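You operate a simulated robot arm through the tools that you are given. There is no shell and no other tool. Be economical: measure what you need, move in short steps, check, and stop when the job is done.

You run a simulated robot arm. Do the job below in one go: nothing can be reset, and whatever is moved stays where it is left.

JOB
Put the shim from the top of the packing table on top of the silver die plate there.

The check looks at the end state, three seconds after you hand in, the way a careful person would. Anything else that was tipped, shoved, dropped, spilled or broken makes it a failure.

ROBOT AND FRAMES
A 6-joint arm with a two-finger parallel gripper, fixed in place. Base frame: the origin is at the foot of the arm, x ahead of it, y to its left, z up; the work surface is at about z = 0.72. Lengths are in m, angles in degrees, forces in N, time in s.
With the tool pointing down near the work surface it reaches from about 0.26 to 0.66 m from the base axis. Its first joint turns from -66.0 to 66.0 degrees. Payload 2.9 kg.
The tool frame sits at the grasp point between the pads (the TCP): z along the fingers, y along the line on which they close. The tips reach 0.03 m beyond it. The gripper opens to 0.11 m. The fingers are 0.02 m wide and 0.01 m thick; the gripper's body (0.048 by 0.112 m) begins 0.055 m behind the TCP.
Orientation is that of the tool frame in the base frame, as a unit quaternion [w, x, y, z]. With the fingers straight down and closing along the base's y, the tool's x points along the base's -x, its y along +y and its z along -z.

CONTROLS
- The arm moves only by the tool play_rows. Its arguments are lists of equal length, an entry for each row: "offset": the shift along the base's x, y, z in units of 250 mm (1.0 is 250 mm), a list of three; "rot": the turn, a rotation vector about the base's x, y, z in units of 180 degrees (1.0 is 180 degrees), a list of three. In form: {"offset": [[dx, dy, dz], ...], "rot": [[rx, ry, rz], ...]}. A call has 1 to 20 rows; each row is the pose to reach, as a shift and turn from the pose commanded when the call began. "jaw" is the gripper command, from -1 (shut) to 1 (fully open), values between in proportion, set as the call begins (left out, the last holds). A call with a number of a shift or a turn outside -1 to 1 is refused whole. A row lasts 0.2 s, in which the tool goes at most 0.05 m and 8.6 degrees; a call with a longer step from one row to the next is refused whole, and so is a gripper value outside its range. Where a pose cannot be reached the arm comes as near as it can. A force on the tool above 40 N (or 10 N above the force at the start of the call, whichever is more), or a blocked arm, ends the call early, and 0.2 s more pass. Each finger travels about 0.108 m/s and halts on what it meets, pressing with about 26 N; the grip force reading is that of the motor and also rises with nothing between the fingers. The clock runs only during rows and for 0.2 s after the last one: add rows that repeat a pose to give the fingers time. The reply holds the time, the measured pose of the TCP, the force on the tool along the base axes, the opening and the grip force, in the units named above and with some noise.
- Cameras (640 x 400 px; columns grow to the right, rows downward): "scene" is fixed at [0.0691, 0.4294, 1.3798]; the picture's right is [-0.82, -0.57, 0.00], its down [-0.35, 0.51, -0.79] and it looks along [0.45, -0.65, -0.61] (base axes); focal length 330 px, centre (320, 200). "wrist" rides on the gripper at [-0.036, 0, -0.057] in the tool frame; the picture's right is [0.00, -1.00, 0.00], its down [0.97, 0.00, -0.24] and it looks along [0.24, 0.00, 0.97] (tool axes); focal length 218 px, centre (320, 200). There is no depth. A picture from a camera that has moved, and an enlarged one, comes with that camera's place and axes in the base frame and with its lens.
- grab_frame(camera): a new picture of that camera. It takes no simulated time.
- inspect(camera, box): a new picture of the part [left, top, right, bottom] of that camera's present view, enlarged. It takes no simulated time.
- sign_off(): hands the job in; it is judged then, once.

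Work in short steps. Places have to be worked out from the pictures, the camera data and where the tool is seen: move nearer, look again, correct. Check each grasp and each placing, and mend what went wrong. You have 90 turns and 46 pictures in all, those below and enlarged ones among them. Open the gripper and draw the arm clear of the work before you hand the job in, unless the task says otherwise; then end with one line.

The tools are called after "Emit:" as a command line: name --argument value ..., lists and objects as JSON in quotes. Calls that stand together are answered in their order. play_rows: Moves the arm, as the interface text tells. Its arguments: {"type":"object","properties":{"offset":{"type":"array"},"rot":{"type":"array"},"jaw":{"type":"number"}},"required":["offset","rot"]} The other tools are called the same way: grab_frame (camera) takes a picture; inspect (camera, box) takes an enlarged picture of a part of a camera's view; sign_off () hands the job in.

At the start:

```text
time: 0.0
tool_pos: [0.4745, -0.1419, 0.9415]
tool_rot: [0.0, 0.0, 1.0, 0.0]
contact_force: [-0.2, -0.6, 0.2]
grip_width: 0.1098
gripper_force: 0.1
```

scene: 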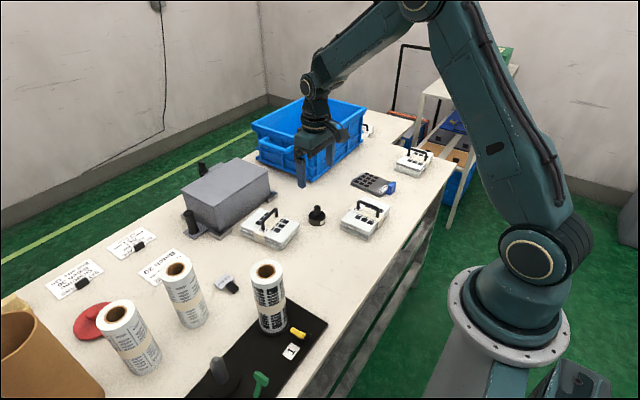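
wrist: 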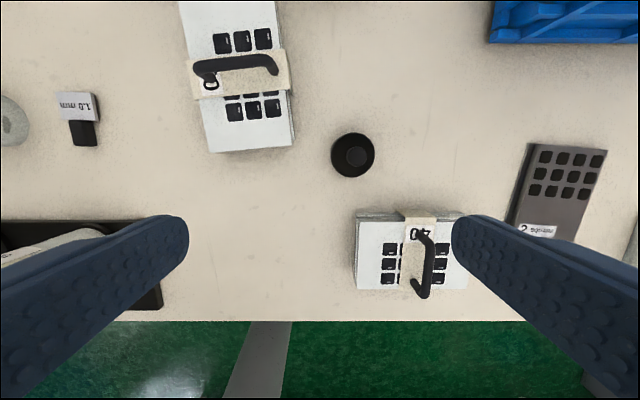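

I'll start by enlarging the scene and wrist views to tell the shim from the die plates.

Emit:
inspect --camera "scene" --box '[200, 180, 320, 300]'

Emit:
inspect --camera "scene" --box '[320, 100, 460, 250]'

Emit:
inspect --camera "wrist" --box '[0, 0, 320, 200]'

Emit:
inspect --camera "wrist" --box '[320, 120, 640, 320]'

```text
3.33 times, centred on (260, 240) of scene
camera zoom: at [0.0691, 0.4294, 1.3798], right [-0.82, -0.57, 0.0], down [-0.35, 0.51, -0.79], along [0.45, -0.65, -0.61], focal length 1101 px, centre (520, 67)
```

zoom: 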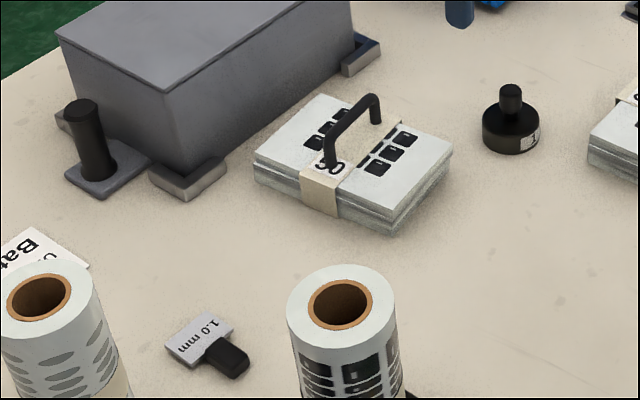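

```text
2.67 times, centred on (390, 175) of scene
camera zoom: at [0.0691, 0.4294, 1.3798], right [-0.82, -0.57, 0.0], down [-0.35, 0.51, -0.79], along [0.45, -0.65, -0.61], focal length 880 px, centre (133, 267)
```

zoom: 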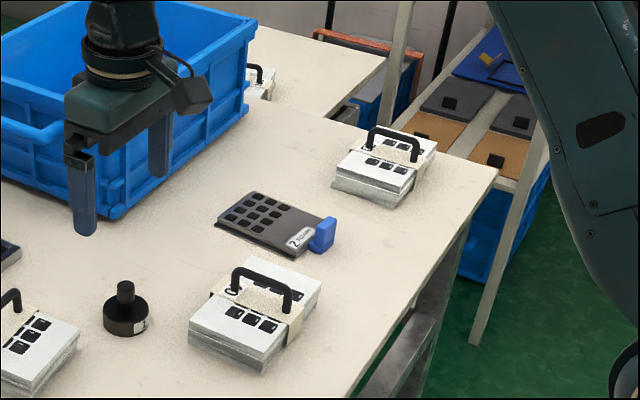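

```text
2.00 times, centred on (160, 100) of wrist
camera zoom: at [0.5108, -0.1416, 0.9978], right [0.0, -1.0, 0.0], down [-0.97, 0.0, 0.24], along [-0.24, 0.0, -0.97], focal length 436 px, centre (640, 400)
```

zoom: 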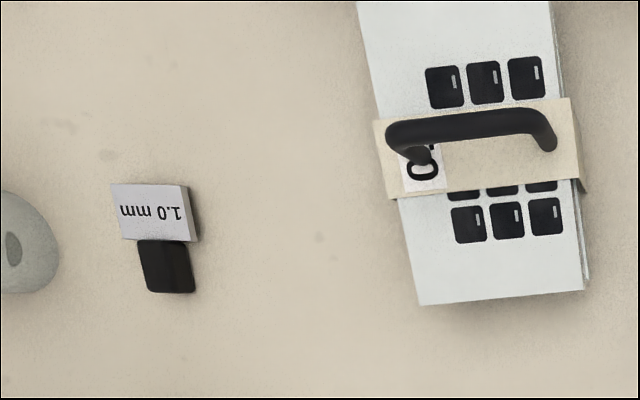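

```text
2.00 times, centred on (480, 220) of wrist
camera zoom: at [0.5108, -0.1416, 0.9978], right [0.0, -1.0, 0.0], down [-0.97, 0.0, 0.24], along [-0.24, 0.0, -0.97], focal length 436 px, centre (0, 160)
```

zoom: 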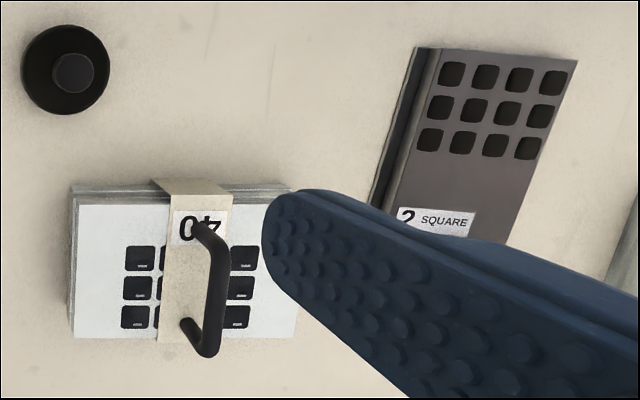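

The "1.0 mm" piece looks like the shim, and the "2 SQUARE" plate with holes is the likely die plate. I'll check the rest of the table for other candidates.

Emit:
inspect --camera "scene" --box '[160, 250, 340, 400]'

Emit:
inspect --camera "scene" --box '[20, 150, 200, 320]'

Emit:
inspect --camera "scene" --box '[340, 80, 530, 210]'

```text
2.67 times, centred on (250, 325) of scene
camera zoom: at [0.0691, 0.4294, 1.3798], right [-0.82, -0.57, 0.0], down [-0.35, 0.51, -0.79], along [0.45, -0.65, -0.61], focal length 880 px, centre (507, -133)
```

zoom: 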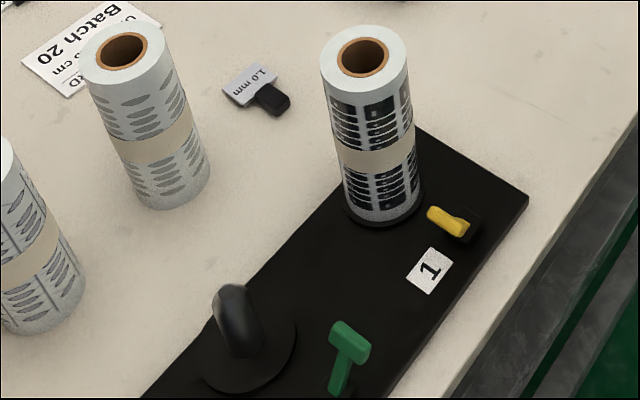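

```text
2.35 times, centred on (110, 235) of scene
camera zoom: at [0.0691, 0.4294, 1.3798], right [-0.82, -0.57, 0.0], down [-0.35, 0.51, -0.79], along [0.45, -0.65, -0.61], focal length 777 px, centre (814, 118)
```

zoom: 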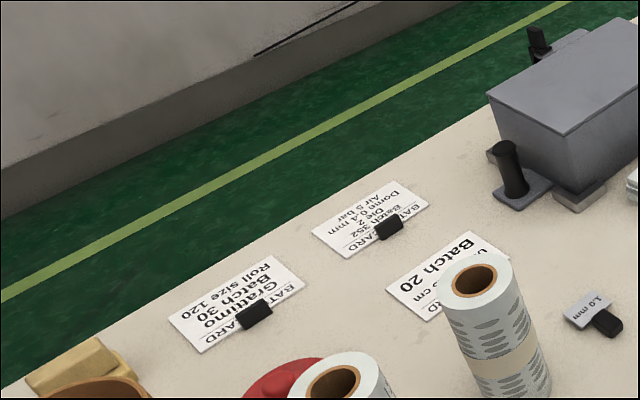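

```text
3.08 times, centred on (435, 145) of scene
camera zoom: at [0.0691, 0.4294, 1.3798], right [-0.82, -0.57, 0.0], down [-0.35, 0.51, -0.79], along [0.45, -0.65, -0.61], focal length 1016 px, centre (-34, 369)
```

zoom: 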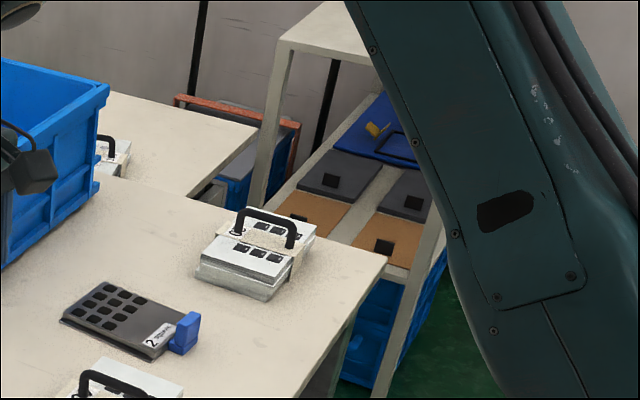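

Only one die plate sits on the table: "2 SQUARE", in steel grey with a blue grip. The shim handle is at roughly (0.526, 0.138). I'll move toward it at a safe height and look down.

Emit:
play_rows --offset '[[0, 0.16, 0.05], [0, 0.32, 0.1], [0, 0.48, 0.12], [0, 0.64, 0.12], [0, 0.8, 0.12], [0, 0.92, 0.12], [0, 0.92, 0.12]]' --rot '[[0, 0, 0], [0, 0, 0], [0, 0, 0], [0, 0, 0], [0, 0, 0], [0, 0, 0], [0, 0, 0]]' --jaw 0

Emit:
grab_frame --camera "wrist"

Emit:
grab_frame --camera "scene"

```text
time: 1.6
tool_pos: [0.4748, 0.0909, 0.9715]
tool_rot: [0.0, 0.0, 1.0, 0.0]
contact_force: [0.2, 0.0, -0.5]
grip_width: 0.0551
gripper_force: 0.0
```

```text
36 pictures are left
camera wrist: at [0.5108, 0.0901, 1.0281], right [0.0, -1.0, 0.0], down [-0.97, 0.0, 0.24], along [-0.24, 0.0, -0.97], focal length 218 px, centre (320, 200)
```

wrist: 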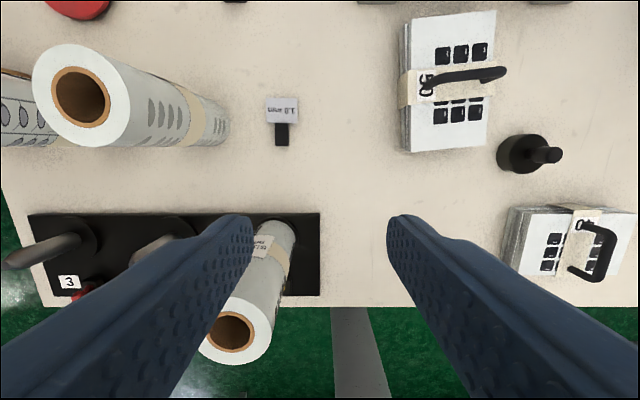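

```text
35 pictures are left
```

scene: 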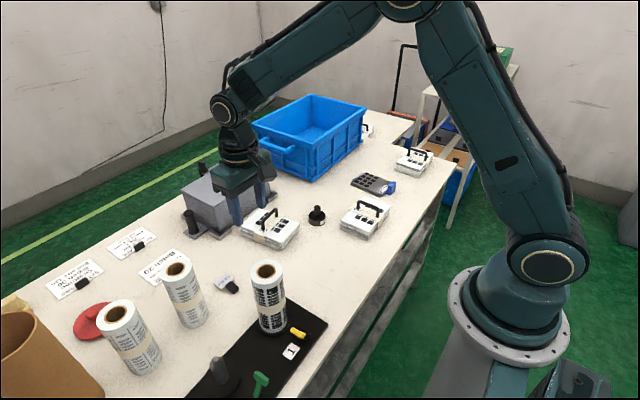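

The two views agree: the handle is near (0.525, 0.141). The nearest roll's edge is at about y = 0.211 with its top at z ≈ 0.88, so the gripper body clears it by about 15 mm. I'll go down part way and look again.

Emit:
play_rows --offset '[[0.1, 0.1, 0], [0.202, 0.19, 0], [0.202, 0.19, -0.15], [0.202, 0.19, -0.3], [0.202, 0.19, -0.44], [0.202, 0.19, -0.44]]' --rot '[[0, 0, 0], [0, 0, 0], [0, 0, 0], [0, 0, 0], [0, 0, 0], [0, 0, 0]]'

Emit:
grab_frame --camera "wrist"

Emit:
inspect --camera "scene" --box '[150, 180, 310, 340]'

```text
time: 3.0
tool_pos: [0.5265, 0.1367, 0.8592]
tool_rot: [0.001, 0.0, 1.0, 0.0]
contact_force: [0.7, -0.2, 1.3]
grip_width: 0.0551
gripper_force: 0.1
```

```text
34 pictures are left
camera wrist: at [0.5632, 0.1363, 0.917], right [0.0, -1.0, 0.0], down [-0.97, 0.0, 0.24], along [-0.24, 0.0, -0.97], focal length 218 px, centre (320, 200)
```

wrist: 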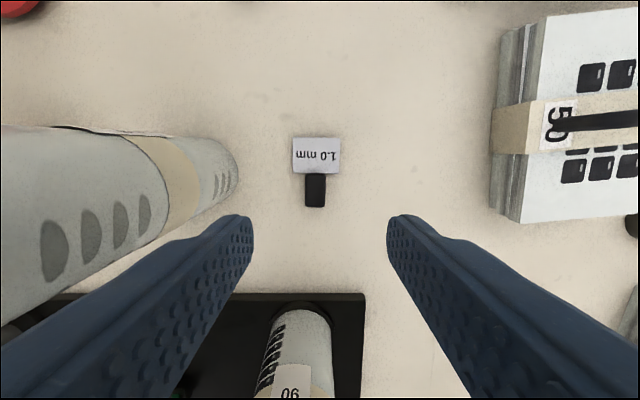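

```text
2.50 times, centred on (230, 260) of scene
camera zoom: at [0.0691, 0.4294, 1.3798], right [-0.82, -0.57, 0.0], down [-0.35, 0.51, -0.79], along [0.45, -0.65, -0.61], focal length 826 px, centre (545, 50)
```

zoom: 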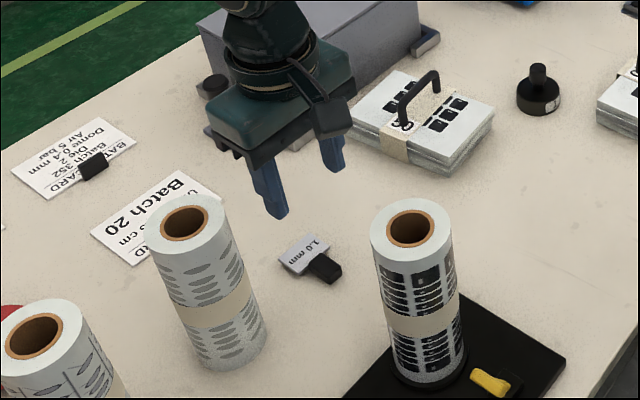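

The handle spans x ≈ 0.511 to 0.541 at y ≈ 0.140 and is about 17 mm wide. I'll centre on it and go down so the tips are just above the table, then check before closing.

Emit:
play_rows --offset '[[0.016, 0.016, -0.08], [0.016, 0.016, -0.18], [0.016, 0.016, -0.28], [0.016, 0.016, -0.34], [0.016, 0.016, -0.39], [0.016, 0.016, -0.39]]' --rot '[[0, 0, 0], [0, 0, 0], [0, 0, 0], [0, 0, 0], [0, 0, 0], [0, 0, 0]]'

Emit:
grab_frame --camera "wrist"

Emit:
inspect --camera "scene" --box '[170, 220, 290, 320]'

```text
time: 4.4
tool_pos: [0.5289, 0.1393, 0.7633]
tool_rot: [-0.001, 0.001, 1.0, 0.0]
contact_force: [0.0, 0.5, 0.3]
grip_width: 0.0551
gripper_force: 0.0
```

```text
32 pictures are left
camera wrist: at [0.5658, 0.1398, 0.8187], right [0.0, -1.0, 0.0], down [-0.97, 0.0, 0.24], along [-0.24, 0.0, -0.97], focal length 218 px, centre (320, 200)
```

wrist: 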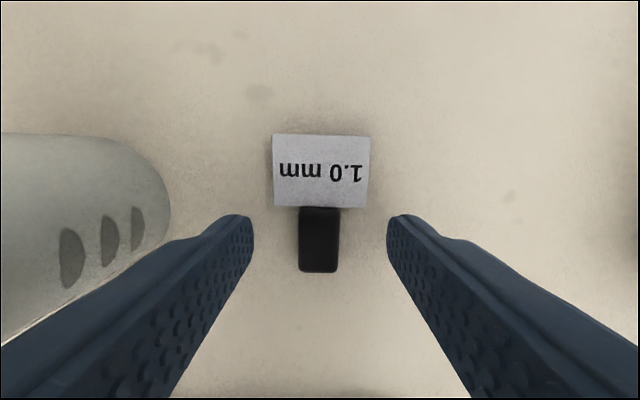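

```text
4.00 times, centred on (230, 270) of scene
camera zoom: at [0.0691, 0.4294, 1.3798], right [-0.82, -0.57, 0.0], down [-0.35, 0.51, -0.79], along [0.45, -0.65, -0.61], focal length 1321 px, centre (680, -80)
```

zoom: 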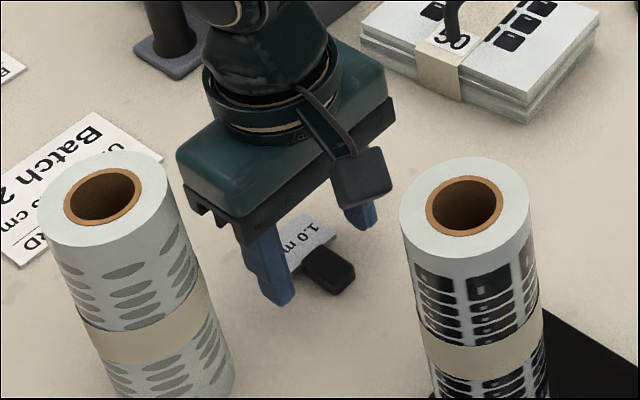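

I'm centred on the handle. I'll go down 9 mm more and close.

Emit:
play_rows --offset '[[0, 0.002, -0.02], [0, 0.002, -0.037], [0, 0.002, -0.037]]' --rot '[[0, 0, 0], [0, 0, 0], [0, 0, 0]]'

Emit:
play_rows --offset '[[0, 0, 0], [0, 0, 0], [0, 0, 0], [0, 0, 0]]' --rot '[[0, 0, 0], [0, 0, 0], [0, 0, 0], [0, 0, 0]]' --jaw -1

Emit:
grab_frame --camera "wrist"

```text
time: 5.2
tool_pos: [0.5289, 0.1405, 0.7544]
tool_rot: [0.0, 0.0, 1.0, -0.001]
contact_force: [0.1, 0.1, -0.5]
grip_width: 0.0551
gripper_force: 0.1
```

```text
time: 6.2
tool_pos: [0.5295, 0.1403, 0.7533]
tool_rot: [0.0, 0.0, 1.0, 0.0]
contact_force: [0.5, -0.9, -0.4]
grip_width: 0.0168
gripper_force: 25.8
```

```text
30 pictures are left
camera wrist: at [0.5655, 0.14, 0.8103], right [0.0, -1.0, 0.0], down [-0.97, 0.0, 0.24], along [-0.24, 0.0, -0.97], focal length 218 px, centre (320, 200)
```

wrist: 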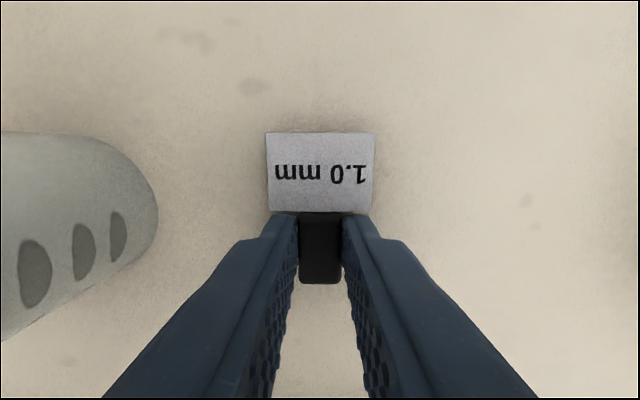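

The handle is gripped at 16.8 mm. I'll lift straight up to above the rolls and check that the shim is held.

Emit:
play_rows --offset '[[0, 0, 0.06], [0, 0, 0.2], [0, 0, 0.4], [0, 0, 0.6], [0, 0, 0.8], [0, 0, 0.9], [0, 0, 0.9]]' --rot '[[0, 0, 0], [0, 0, 0], [0, 0, 0], [0, 0, 0], [0, 0, 0], [0, 0, 0], [0, 0, 0]]'

Emit:
grab_frame --camera "wrist"

```text
time: 7.8
tool_pos: [0.5298, 0.1408, 0.9799]
tool_rot: [0.0, 0.0, 1.0, 0.0]
contact_force: [-0.1, 0.6, 0.2]
grip_width: 0.0
gripper_force: 26.3
```

```text
29 pictures are left
camera wrist: at [0.5662, 0.1421, 1.0367], right [0.0, -1.0, 0.0], down [-0.97, 0.0, 0.24], along [-0.24, 0.0, -0.97], focal length 218 px, centre (320, 200)
```

wrist: 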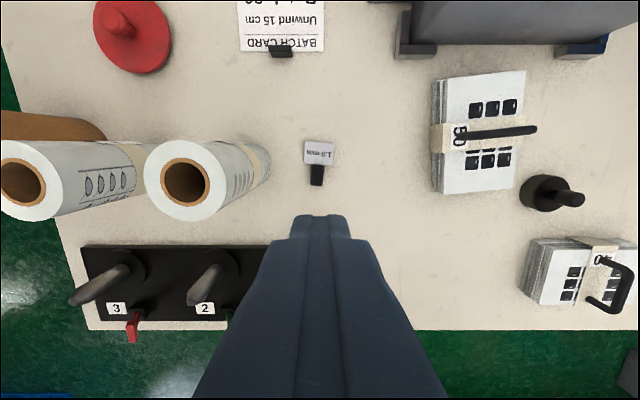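

The grip slipped and the shim is still on the table, turned slightly. The hold was too shallow, so I'll look at the shim's shape and how it lies now.

Emit:
inspect --camera "scene" --box '[205, 265, 255, 305]'

Emit:
inspect --camera "wrist" --box '[280, 120, 360, 200]'

```text
10.00 times, centred on (230, 285) of scene
camera zoom: at [0.0691, 0.4294, 1.3798], right [-0.82, -0.57, 0.0], down [-0.35, 0.51, -0.79], along [0.45, -0.65, -0.61], focal length 3302 px, centre (1220, -650)
```

zoom: 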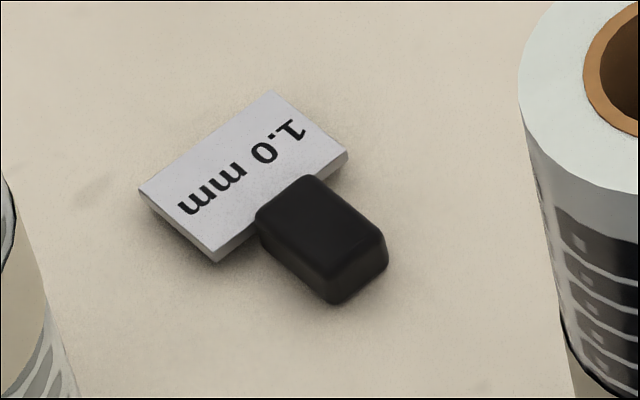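

```text
5.00 times, centred on (320, 160) of wrist
camera zoom: at [0.5662, 0.1421, 1.0367], right [0.0, -1.0, 0.0], down [-0.97, 0.0, 0.24], along [-0.24, 0.0, -0.97], focal length 1091 px, centre (320, 400)
```

zoom: 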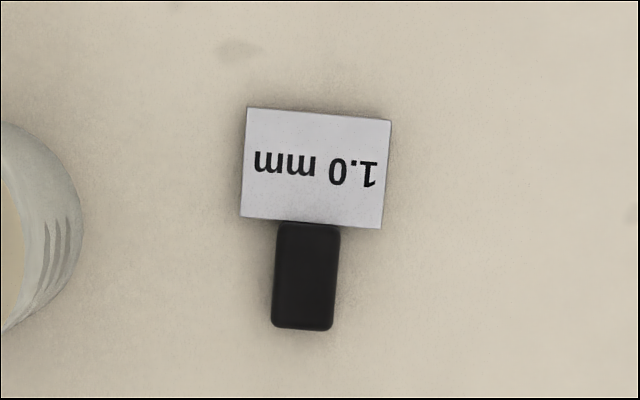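

The handle is about 12 mm high, and the shim now lies turned about −5° with the handle centre near (0.526, 0.145). I'll reopen, turn to match, go down above it and look.

Emit:
play_rows --offset '[[0, 0.02, -0.1], [0, 0.02, -0.28], [0, 0.02, -0.46], [0, 0.02, -0.64], [0, 0.02, -0.76], [0, 0.02, -0.82], [0, 0.02, -0.82]]' --rot '[[0, 0, -0.014], [0, 0, -0.028], [0, 0, -0.028], [0, 0, -0.028], [0, 0, -0.028], [0, 0, -0.028], [0, 0, -0.028]]' --jaw -0.2

Emit:
grab_frame --camera "wrist"

```text
time: 9.4
tool_pos: [0.5297, 0.1467, 0.7739]
tool_rot: [0.0, 0.043, 0.999, 0.0]
contact_force: [-0.5, -0.4, 0.3]
grip_width: 0.0437
gripper_force: 0.1
```

```text
26 pictures are left
camera wrist: at [0.5661, 0.1427, 0.8308], right [-0.09, -1.0, 0.0], down [-0.97, 0.09, 0.24], along [-0.24, 0.02, -0.97], focal length 218 px, centre (320, 200)
```

wrist: 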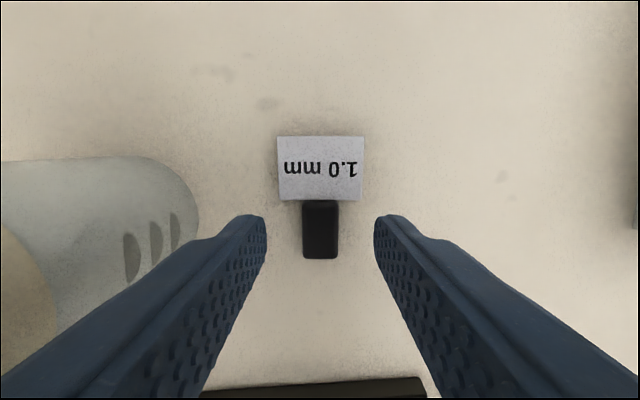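

The tool is aligned and centred on the handle. I'll go down until the tips are almost on the table.

Emit:
play_rows --offset '[[0, 0, -0.04], [0, 0, -0.07], [0, 0, -0.084], [0, 0, -0.09], [0, 0, -0.093], [0, 0, -0.093]]' --rot '[[0, 0, 0], [0, 0, 0], [0, 0, 0], [0, 0, 0], [0, 0, 0], [0, 0, 0]]'

```text
time: 10.8
tool_pos: [0.531, 0.1444, 0.7509]
tool_rot: [0.0, 0.043, 0.999, 0.001]
contact_force: [0.0, 0.1, 0.6]
grip_width: 0.0442
gripper_force: 0.1
```

No contact yet. I'll ease down in half-millimetre steps until the table is felt.

Emit:
play_rows --offset '[[0, 0, -0.002], [0, 0, -0.004], [0, 0, -0.004]]' --rot '[[0, 0, 0], [0, 0, 0], [0, 0, 0]]'

Emit:
play_rows --offset '[[0, 0, 0], [0, 0, 0], [0, 0, 0], [0, 0, 0], [0, 0, 0]]' --rot '[[0, 0, 0], [0, 0, 0], [0, 0, 0], [0, 0, 0], [0, 0, 0]]' --jaw -1

Emit:
play_rows --offset '[[0, 0, 0.01], [0, 0, 0.02], [0, 0, 0.03], [0, 0, 0.04], [0, 0, 0.06], [0, 0, 0.08], [0, 0, 0.08]]' --rot '[[0, 0, 0], [0, 0, 0], [0, 0, 0], [0, 0, 0], [0, 0, 0], [0, 0, 0], [0, 0, 0]]'

Emit:
grab_frame --camera "wrist"

```text
time: 11.6
tool_pos: [0.5293, 0.1465, 0.7504]
tool_rot: [0.0, 0.042, 0.999, 0.0]
contact_force: [0.0, -0.5, 0.0]
grip_width: 0.0439
gripper_force: 0.1
```

```text
time: 12.8
tool_pos: [0.5298, 0.1461, 0.7501]
tool_rot: [0.0, 0.044, 0.999, 0.001]
contact_force: [-0.5, 0.1, -0.3]
grip_width: 0.0169
gripper_force: 25.9
```

```text
time: 14.4
tool_pos: [0.5294, 0.1463, 0.7702]
tool_rot: [0.0, 0.044, 0.999, 0.0]
contact_force: [-0.2, -0.5, -0.5]
grip_width: 0.017
gripper_force: 25.8
```

```text
25 pictures are left
camera wrist: at [0.5656, 0.1432, 0.8267], right [-0.09, -1.0, 0.0], down [-0.97, 0.09, 0.24], along [-0.24, 0.02, -0.97], focal length 218 px, centre (320, 200)
```

wrist: 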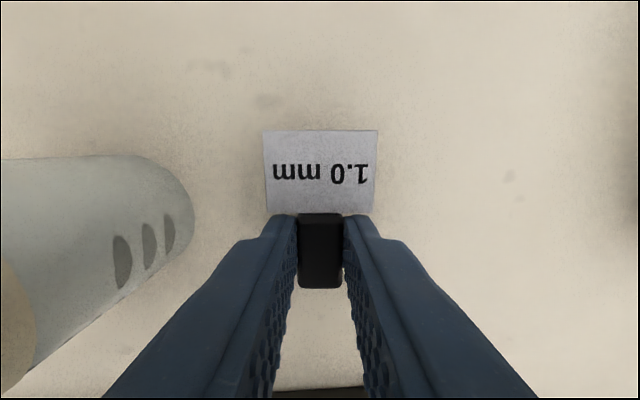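

The shim is held level this time. I'll raise it gently to travel height.

Emit:
play_rows --offset '[[0, 0, 0.02], [0, 0, 0.06], [0, 0, 0.12], [0, 0, 0.18], [0, 0, 0.24], [0, 0, 0.3], [0, 0, 0.36], [0, 0, 0.42], [0, 0, 0.48], [0, 0, 0.54], [0, 0, 0.6], [0, 0, 0.64], [0, 0, 0.66], [0, 0, 0.66]]' --rot '[[0, 0, 0], [0, 0, 0], [0, 0, 0], [0, 0, 0], [0, 0, 0], [0, 0, 0], [0, 0, 0], [0, 0, 0], [0, 0, 0], [0, 0, 0], [0, 0, 0], [0, 0, 0], [0, 0, 0], [0, 0, 0]]'

Emit:
grab_frame --camera "wrist"

```text
time: 17.4
tool_pos: [0.5299, 0.1442, 0.9352]
tool_rot: [-0.001, 0.044, 0.999, 0.0]
contact_force: [0.6, 0.0, 0.0]
grip_width: 0.0165
gripper_force: 26.6
```

```text
24 pictures are left
camera wrist: at [0.5654, 0.142, 0.9921], right [-0.09, -1.0, 0.0], down [-0.97, 0.09, 0.24], along [-0.24, 0.02, -0.97], focal length 218 px, centre (320, 200)
```

wrist: 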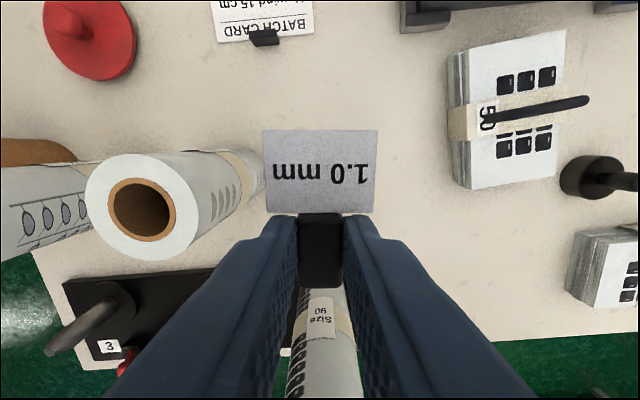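

The shim holds. I'll carry it gently toward the die plate at this height.

Emit:
play_rows --offset '[[-0.01, -0.03, 0], [-0.03, -0.1, 0], [-0.06, -0.2, 0], [-0.09, -0.3, 0], [-0.12, -0.4, 0], [-0.15, -0.5, 0], [-0.18, -0.6, 0], [-0.21, -0.7, 0], [-0.24, -0.8, 0], [-0.27, -0.9, 0], [-0.29, -0.97, 0], [-0.3, -1.0, 0], [-0.3, -1.0, 0]]' --rot '[[0, 0, 0], [0, 0, 0], [0, 0, 0], [0, 0, 0], [0, 0, 0], [0, 0, 0], [0, 0, 0], [0, 0, 0], [0, 0, 0], [0, 0, 0], [0, 0, 0], [0, 0, 0], [0, 0, 0]]'

Emit:
play_rows --offset '[[0, -0.03, 0], [0, -0.1, 0], [0, -0.2, 0], [0, -0.3, 0], [0, -0.4, 0], [0, -0.5, 0], [0, -0.6, 0], [0, -0.7, 0], [0, -0.77, 0], [0, -0.8, 0], [0, -0.8, 0]]' --rot '[[0, 0, 0], [0, 0, 0], [0, 0, 0], [0, 0, 0], [0, 0, 0], [0, 0, 0], [0, 0, 0], [0, 0, 0], [0, 0, 0], [0, 0, 0], [0, 0, 0]]'

Emit:
grab_frame --camera "wrist"

Emit:
grab_frame --camera "scene"

```text
time: 20.2
tool_pos: [0.4526, -0.105, 0.9369]
tool_rot: [0.001, 0.043, 0.999, 0.0]
contact_force: [0.9, 0.2, -0.6]
grip_width: 0.0168
gripper_force: 26.0
```

```text
time: 22.6
tool_pos: [0.4534, -0.3059, 0.9339]
tool_rot: [0.0, 0.043, 0.999, 0.0]
contact_force: [-0.4, -0.2, -0.8]
grip_width: 0.0169
gripper_force: 26.3
```

```text
23 pictures are left
camera wrist: at [0.4901, -0.3086, 0.9903], right [-0.09, -1.0, 0.0], down [-0.97, 0.09, 0.24], along [-0.24, 0.02, -0.97], focal length 218 px, centre (320, 200)
```

wrist: 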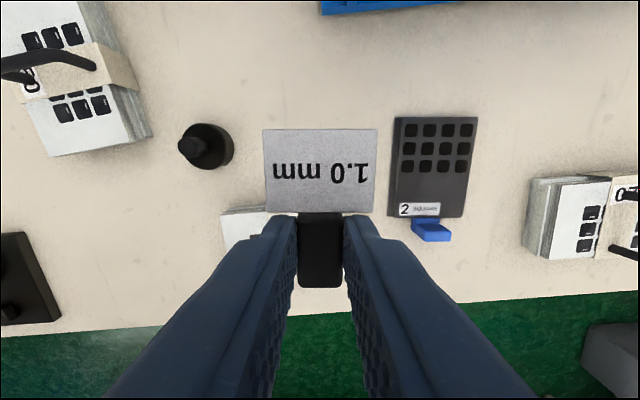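

```text
22 pictures are left
```

scene: 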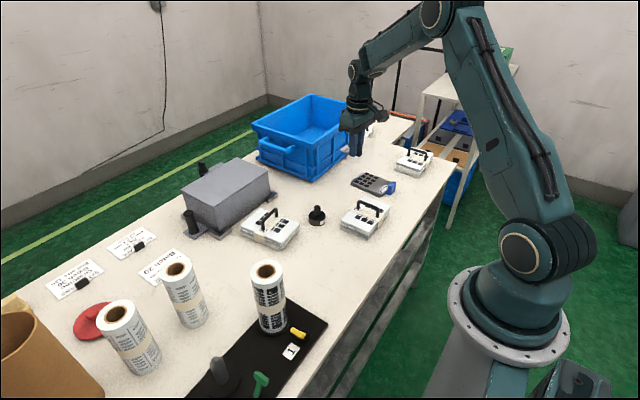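

The plate corners give a centre near (0.452, −0.438), about 0.115 × 0.095 m and turned about −5°, the same as the tool. For a centred shim the TCP goes to (0.440, −0.438), so I'll move over it and part way down.

Emit:
play_rows --offset '[[-0.005, -0.03, 0], [-0.01, -0.1, 0], [-0.02, -0.2, 0], [-0.03, -0.3, 0], [-0.045, -0.4, 0], [-0.054, -0.48, 0], [-0.054, -0.53, -0.03], [-0.054, -0.53, -0.1], [-0.054, -0.53, -0.2], [-0.054, -0.53, -0.28], [-0.054, -0.53, -0.34], [-0.054, -0.53, -0.38], [-0.054, -0.53, -0.4], [-0.054, -0.53, -0.4]]' --rot '[[0, 0, 0], [0, 0, 0], [0, 0, 0], [0, 0, 0], [0, 0, 0], [0, 0, 0], [0, 0, 0], [0, 0, 0], [0, 0, 0], [0, 0, 0], [0, 0, 0], [0, 0, 0], [0, 0, 0], [0, 0, 0]]'

Emit:
grab_frame --camera "wrist"

Emit:
inspect --camera "scene" --box '[320, 120, 420, 220]'

```text
time: 25.6
tool_pos: [0.4408, -0.4368, 0.834]
tool_rot: [0.0, 0.044, 0.999, 0.0]
contact_force: [0.0, -0.8, -0.2]
grip_width: 0.0171
gripper_force: 25.9
```

```text
21 pictures are left
camera wrist: at [0.4769, -0.4397, 0.8907], right [-0.09, -1.0, 0.0], down [-0.97, 0.09, 0.24], along [-0.24, 0.02, -0.97], focal length 218 px, centre (320, 200)
```

wrist: 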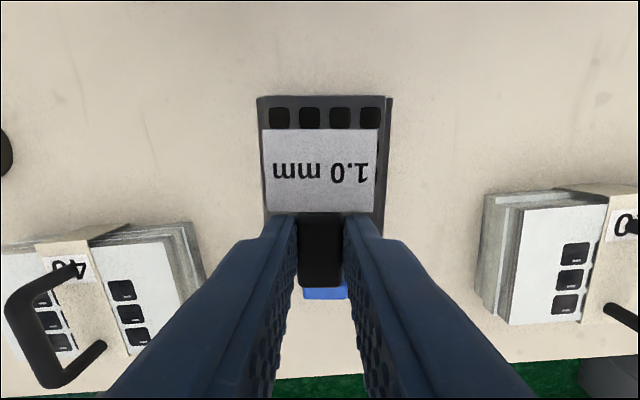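

```text
4.00 times, centred on (370, 170) of scene
camera zoom: at [0.0691, 0.4294, 1.3799], right [-0.82, -0.57, 0.0], down [-0.35, 0.51, -0.79], along [0.45, -0.65, -0.61], focal length 1321 px, centre (120, 320)
```

zoom: 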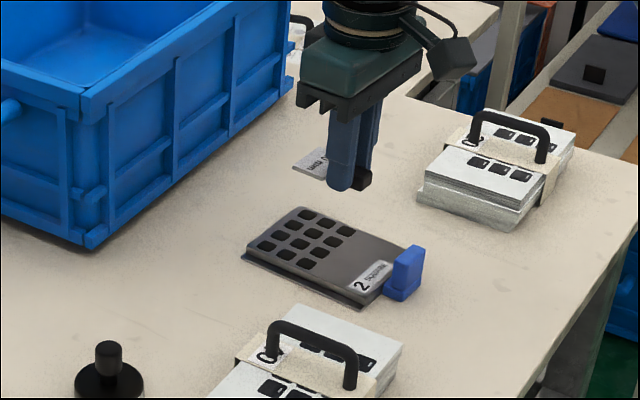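

The shim is over the middle of the plate and clear of the blue grip. I'll lower it to just above the plate.

Emit:
play_rows --offset '[[0, 0, -0.03], [0, 0, -0.08], [0, 0, -0.13], [0, 0, -0.18], [0, 0, -0.22], [0, 0, -0.25], [0, 0, -0.262], [0, 0, -0.262]]' --rot '[[0, 0, 0], [0, 0, 0], [0, 0, 0], [0, 0, 0], [0, 0, 0], [0, 0, 0], [0, 0, 0], [0, 0, 0]]'

Emit:
inspect --camera "scene" --box '[340, 150, 420, 210]'

Emit:
grab_frame --camera "wrist"

```text
time: 27.4
tool_pos: [0.4403, -0.4354, 0.7701]
tool_rot: [0.001, 0.044, 0.999, 0.0]
contact_force: [0.7, 1.0, -0.7]
grip_width: 0.0166
gripper_force: 26.4
```

```text
6.67 times, centred on (380, 180) of scene
camera zoom: at [0.0691, 0.4294, 1.3799], right [-0.82, -0.57, 0.0], down [-0.35, 0.51, -0.79], along [0.45, -0.65, -0.61], focal length 2201 px, centre (-80, 333)
```

zoom: 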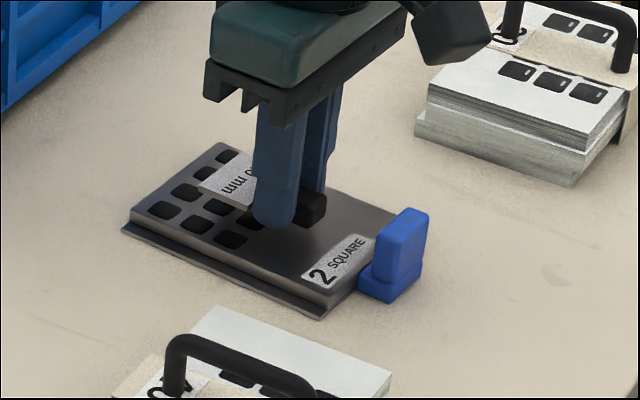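

```text
18 pictures are left
camera wrist: at [0.4762, -0.4398, 0.826], right [-0.09, -1.0, 0.0], down [-0.97, 0.09, 0.24], along [-0.24, 0.02, -0.97], focal length 218 px, centre (320, 200)
```

wrist: 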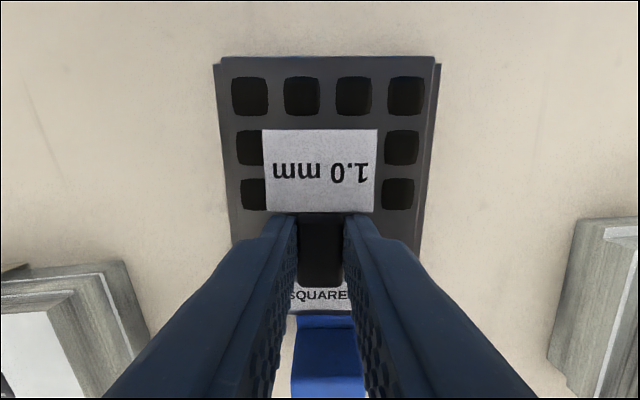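

The shim is well centred and about 8–10 mm above the plate. I'll lower it in 1 mm steps and watch the force.

Emit:
play_rows --offset '[[0, 0, -0.004], [0, 0, -0.008], [0, 0, -0.012], [0, 0, -0.016], [0, 0, -0.02], [0, 0, -0.02]]' --rot '[[0, 0, 0], [0, 0, 0], [0, 0, 0], [0, 0, 0], [0, 0, 0], [0, 0, 0]]'

Emit:
play_rows --offset '[[0, 0, -0.004], [0, 0, -0.008], [0, 0, -0.008]]' --rot '[[0, 0, 0], [0, 0, 0], [0, 0, 0]]'

Emit:
inspect --camera "scene" --box '[350, 160, 400, 200]'

```text
time: 28.8
tool_pos: [0.4416, -0.4371, 0.7657]
tool_rot: [0.001, 0.044, 0.999, 0.001]
contact_force: [0.6, 0.4, 0.2]
grip_width: 0.0166
gripper_force: 26.0
```

```text
time: 29.6
tool_pos: [0.4402, -0.4384, 0.7638]
tool_rot: [0.0, 0.043, 0.999, 0.0]
contact_force: [0.6, 0.2, 0.0]
grip_width: 0.0168
gripper_force: 26.0
```

```text
10.00 times, centred on (375, 180) of scene
camera zoom: at [0.0691, 0.4294, 1.3799], right [-0.82, -0.57, 0.0], down [-0.35, 0.51, -0.79], along [0.45, -0.65, -0.61], focal length 3302 px, centre (-230, 400)
```

zoom: 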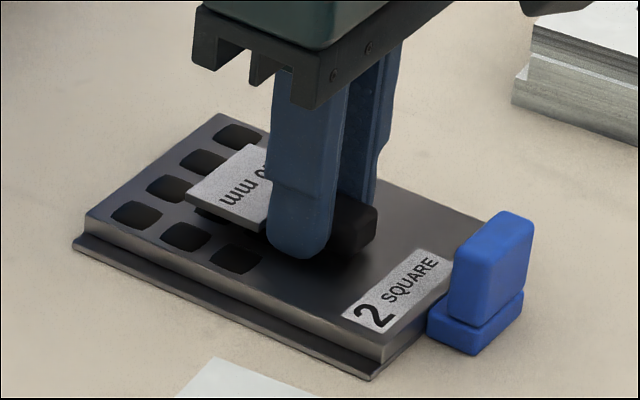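

Only a few millimetres of gap are left and there's still no contact. I'll keep lowering in half-millimetre steps.

Emit:
play_rows --offset '[[0, 0, -0.003], [0, 0, -0.006], [0, 0, -0.008], [0, 0, -0.008]]' --rot '[[0, 0, 0], [0, 0, 0], [0, 0, 0], [0, 0, 0]]'

Emit:
play_rows --offset '[[0, 0, -0.002], [0, 0, -0.004], [0, 0, -0.004]]' --rot '[[0, 0, 0], [0, 0, 0], [0, 0, 0]]'

Emit:
inspect --camera "scene" --box '[350, 160, 400, 200]'

```text
time: 30.6
tool_pos: [0.4411, -0.4383, 0.7612]
tool_rot: [0.0, 0.043, 0.999, 0.0]
contact_force: [-0.9, 1.1, 1.3]
grip_width: 0.017
gripper_force: 26.5
```

```text
time: 31.4
tool_pos: [0.4405, -0.4385, 0.7607]
tool_rot: [0.001, 0.044, 0.999, 0.0]
contact_force: [0.4, 1.3, 7.9]
grip_width: 0.0168
gripper_force: 25.2
```

```text
10.00 times, centred on (375, 180) of scene
camera zoom: at [0.069, 0.4296, 1.3798], right [-0.82, -0.57, 0.0], down [-0.35, 0.51, -0.79], along [0.45, -0.65, -0.61], focal length 3302 px, centre (-230, 400)
```

zoom: 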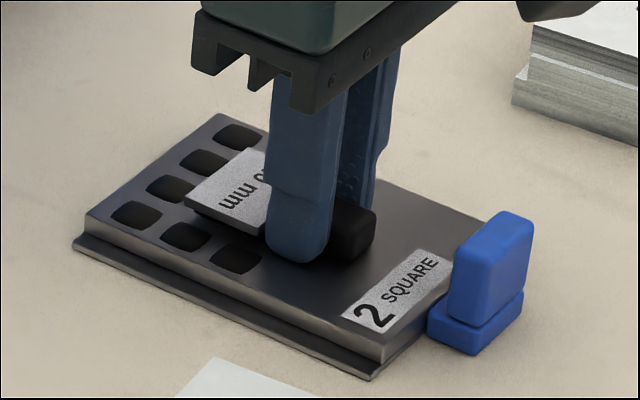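

The force reads 7.9 N, so the shim is seated. I'll ease the load slightly and open a little.

Emit:
play_rows --offset '[[0, 0, 0.002], [0, 0, 0.002]]' --rot '[[0, 0, 0], [0, 0, 0]]'

Emit:
play_rows --offset '[[0, 0, 0], [0, 0, 0], [0, 0, 0], [0, 0, 0]]' --rot '[[0, 0, 0], [0, 0, 0], [0, 0, 0], [0, 0, 0]]' --jaw -0.3

Emit:
grab_frame --camera "wrist"

```text
time: 32.0
tool_pos: [0.4409, -0.4377, 0.7606]
tool_rot: [0.0, 0.044, 0.999, 0.0]
contact_force: [0.9, 1.3, 9.3]
grip_width: 0.0167
gripper_force: 26.2
```

```text
time: 33.0
tool_pos: [0.4415, -0.4377, 0.7615]
tool_rot: [0.0, 0.044, 0.999, 0.0]
contact_force: [-2.7, -3.8, 10.2]
grip_width: 0.0367
gripper_force: 0.0
```

```text
15 pictures are left
camera wrist: at [0.4767, -0.4408, 0.8174], right [-0.09, -1.0, 0.0], down [-0.97, 0.09, 0.24], along [-0.24, 0.02, -0.97], focal length 218 px, centre (320, 200)
```

wrist: 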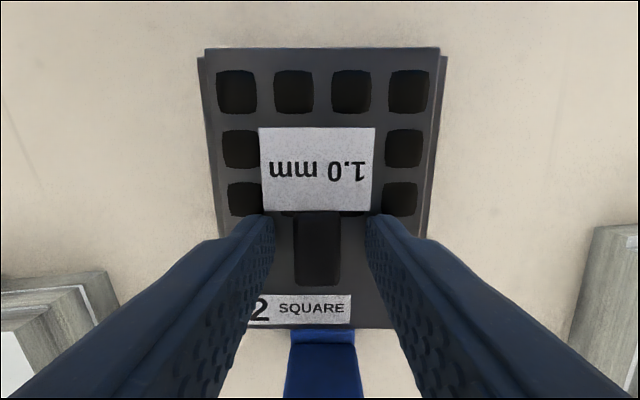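

The shim is released and lies flat on the plate. I'll rise straight up, slowly at first.

Emit:
play_rows --offset '[[0, 0, 0.01], [0, 0, 0.03], [0, 0, 0.07], [0, 0, 0.15], [0, 0, 0.3], [0, 0, 0.45], [0, 0, 0.6], [0, 0, 0.7], [0, 0, 0.7]]' --rot '[[0, 0, 0], [0, 0, 0], [0, 0, 0], [0, 0, 0], [0, 0, 0], [0, 0, 0], [0, 0, 0], [0, 0, 0], [0, 0, 0]]'

Emit:
inspect --camera "scene" --box '[330, 130, 430, 230]'

Emit:
grab_frame --camera "wrist"

```text
time: 35.0
tool_pos: [0.44, -0.4365, 0.9371]
tool_rot: [0.0, 0.044, 0.999, 0.0]
contact_force: [1.0, -0.1, 0.3]
grip_width: 0.0383
gripper_force: 0.1
```

```text
4.00 times, centred on (380, 180) of scene
camera zoom: at [0.0691, 0.4294, 1.3798], right [-0.82, -0.57, 0.0], down [-0.35, 0.51, -0.79], along [0.45, -0.65, -0.61], focal length 1321 px, centre (80, 280)
```

zoom: 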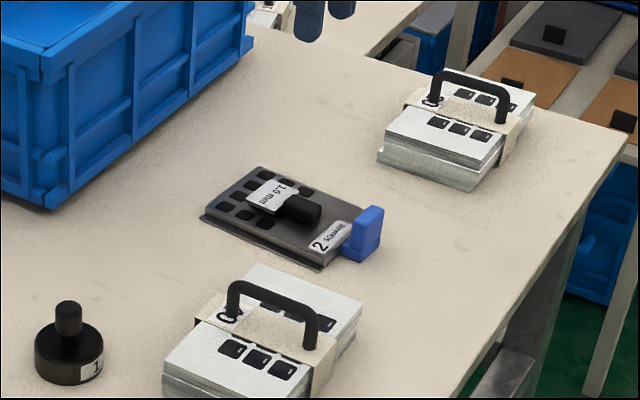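

```text
13 pictures are left
camera wrist: at [0.4754, -0.4401, 0.9933], right [-0.09, -1.0, 0.0], down [-0.97, 0.09, 0.24], along [-0.24, 0.02, -0.97], focal length 218 px, centre (320, 200)
```

wrist: 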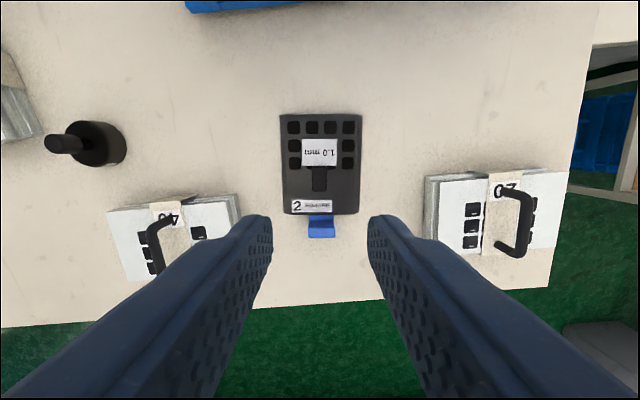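

The shim sits flat and centred on the die plate, and nothing near it has moved. I'll draw the arm away and open the gripper fully.

Emit:
play_rows --offset '[[0, 0.1, 0.05], [0, 0.25, 0.1], [0, 0.4, 0.15], [0, 0.55, 0.2], [0, 0.7, 0.2], [0, 0.8, 0.2], [0, 0.8, 0.2]]' --rot '[[0, 0, 0], [0, 0, 0], [0, 0, 0], [0, 0, 0], [0, 0, 0], [0, 0, 0], [0, 0, 0]]' --jaw 1

Emit:
grab_frame --camera "scene"

```text
time: 36.6
tool_pos: [0.4403, -0.2352, 0.9874]
tool_rot: [0.0, 0.044, 0.999, 0.0]
contact_force: [-0.6, 0.5, 0.2]
grip_width: 0.1102
gripper_force: 0.1
```

```text
12 pictures are left
```

scene: 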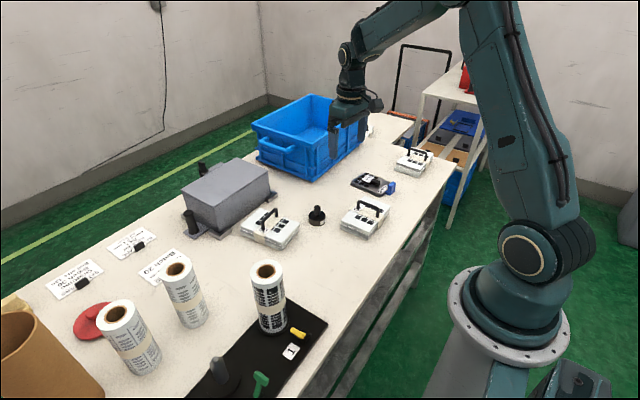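

Everything else is where it started and the arm is clear, so I'm handing the job in.

Emit:
sign_off

```text
The job is handed in.
```

The 1.0 mm shim is lying flat and centred on the silver "2 SQUARE" die plate; the first grip slipped without lifting it, the second held, and nothing else was disturbed.
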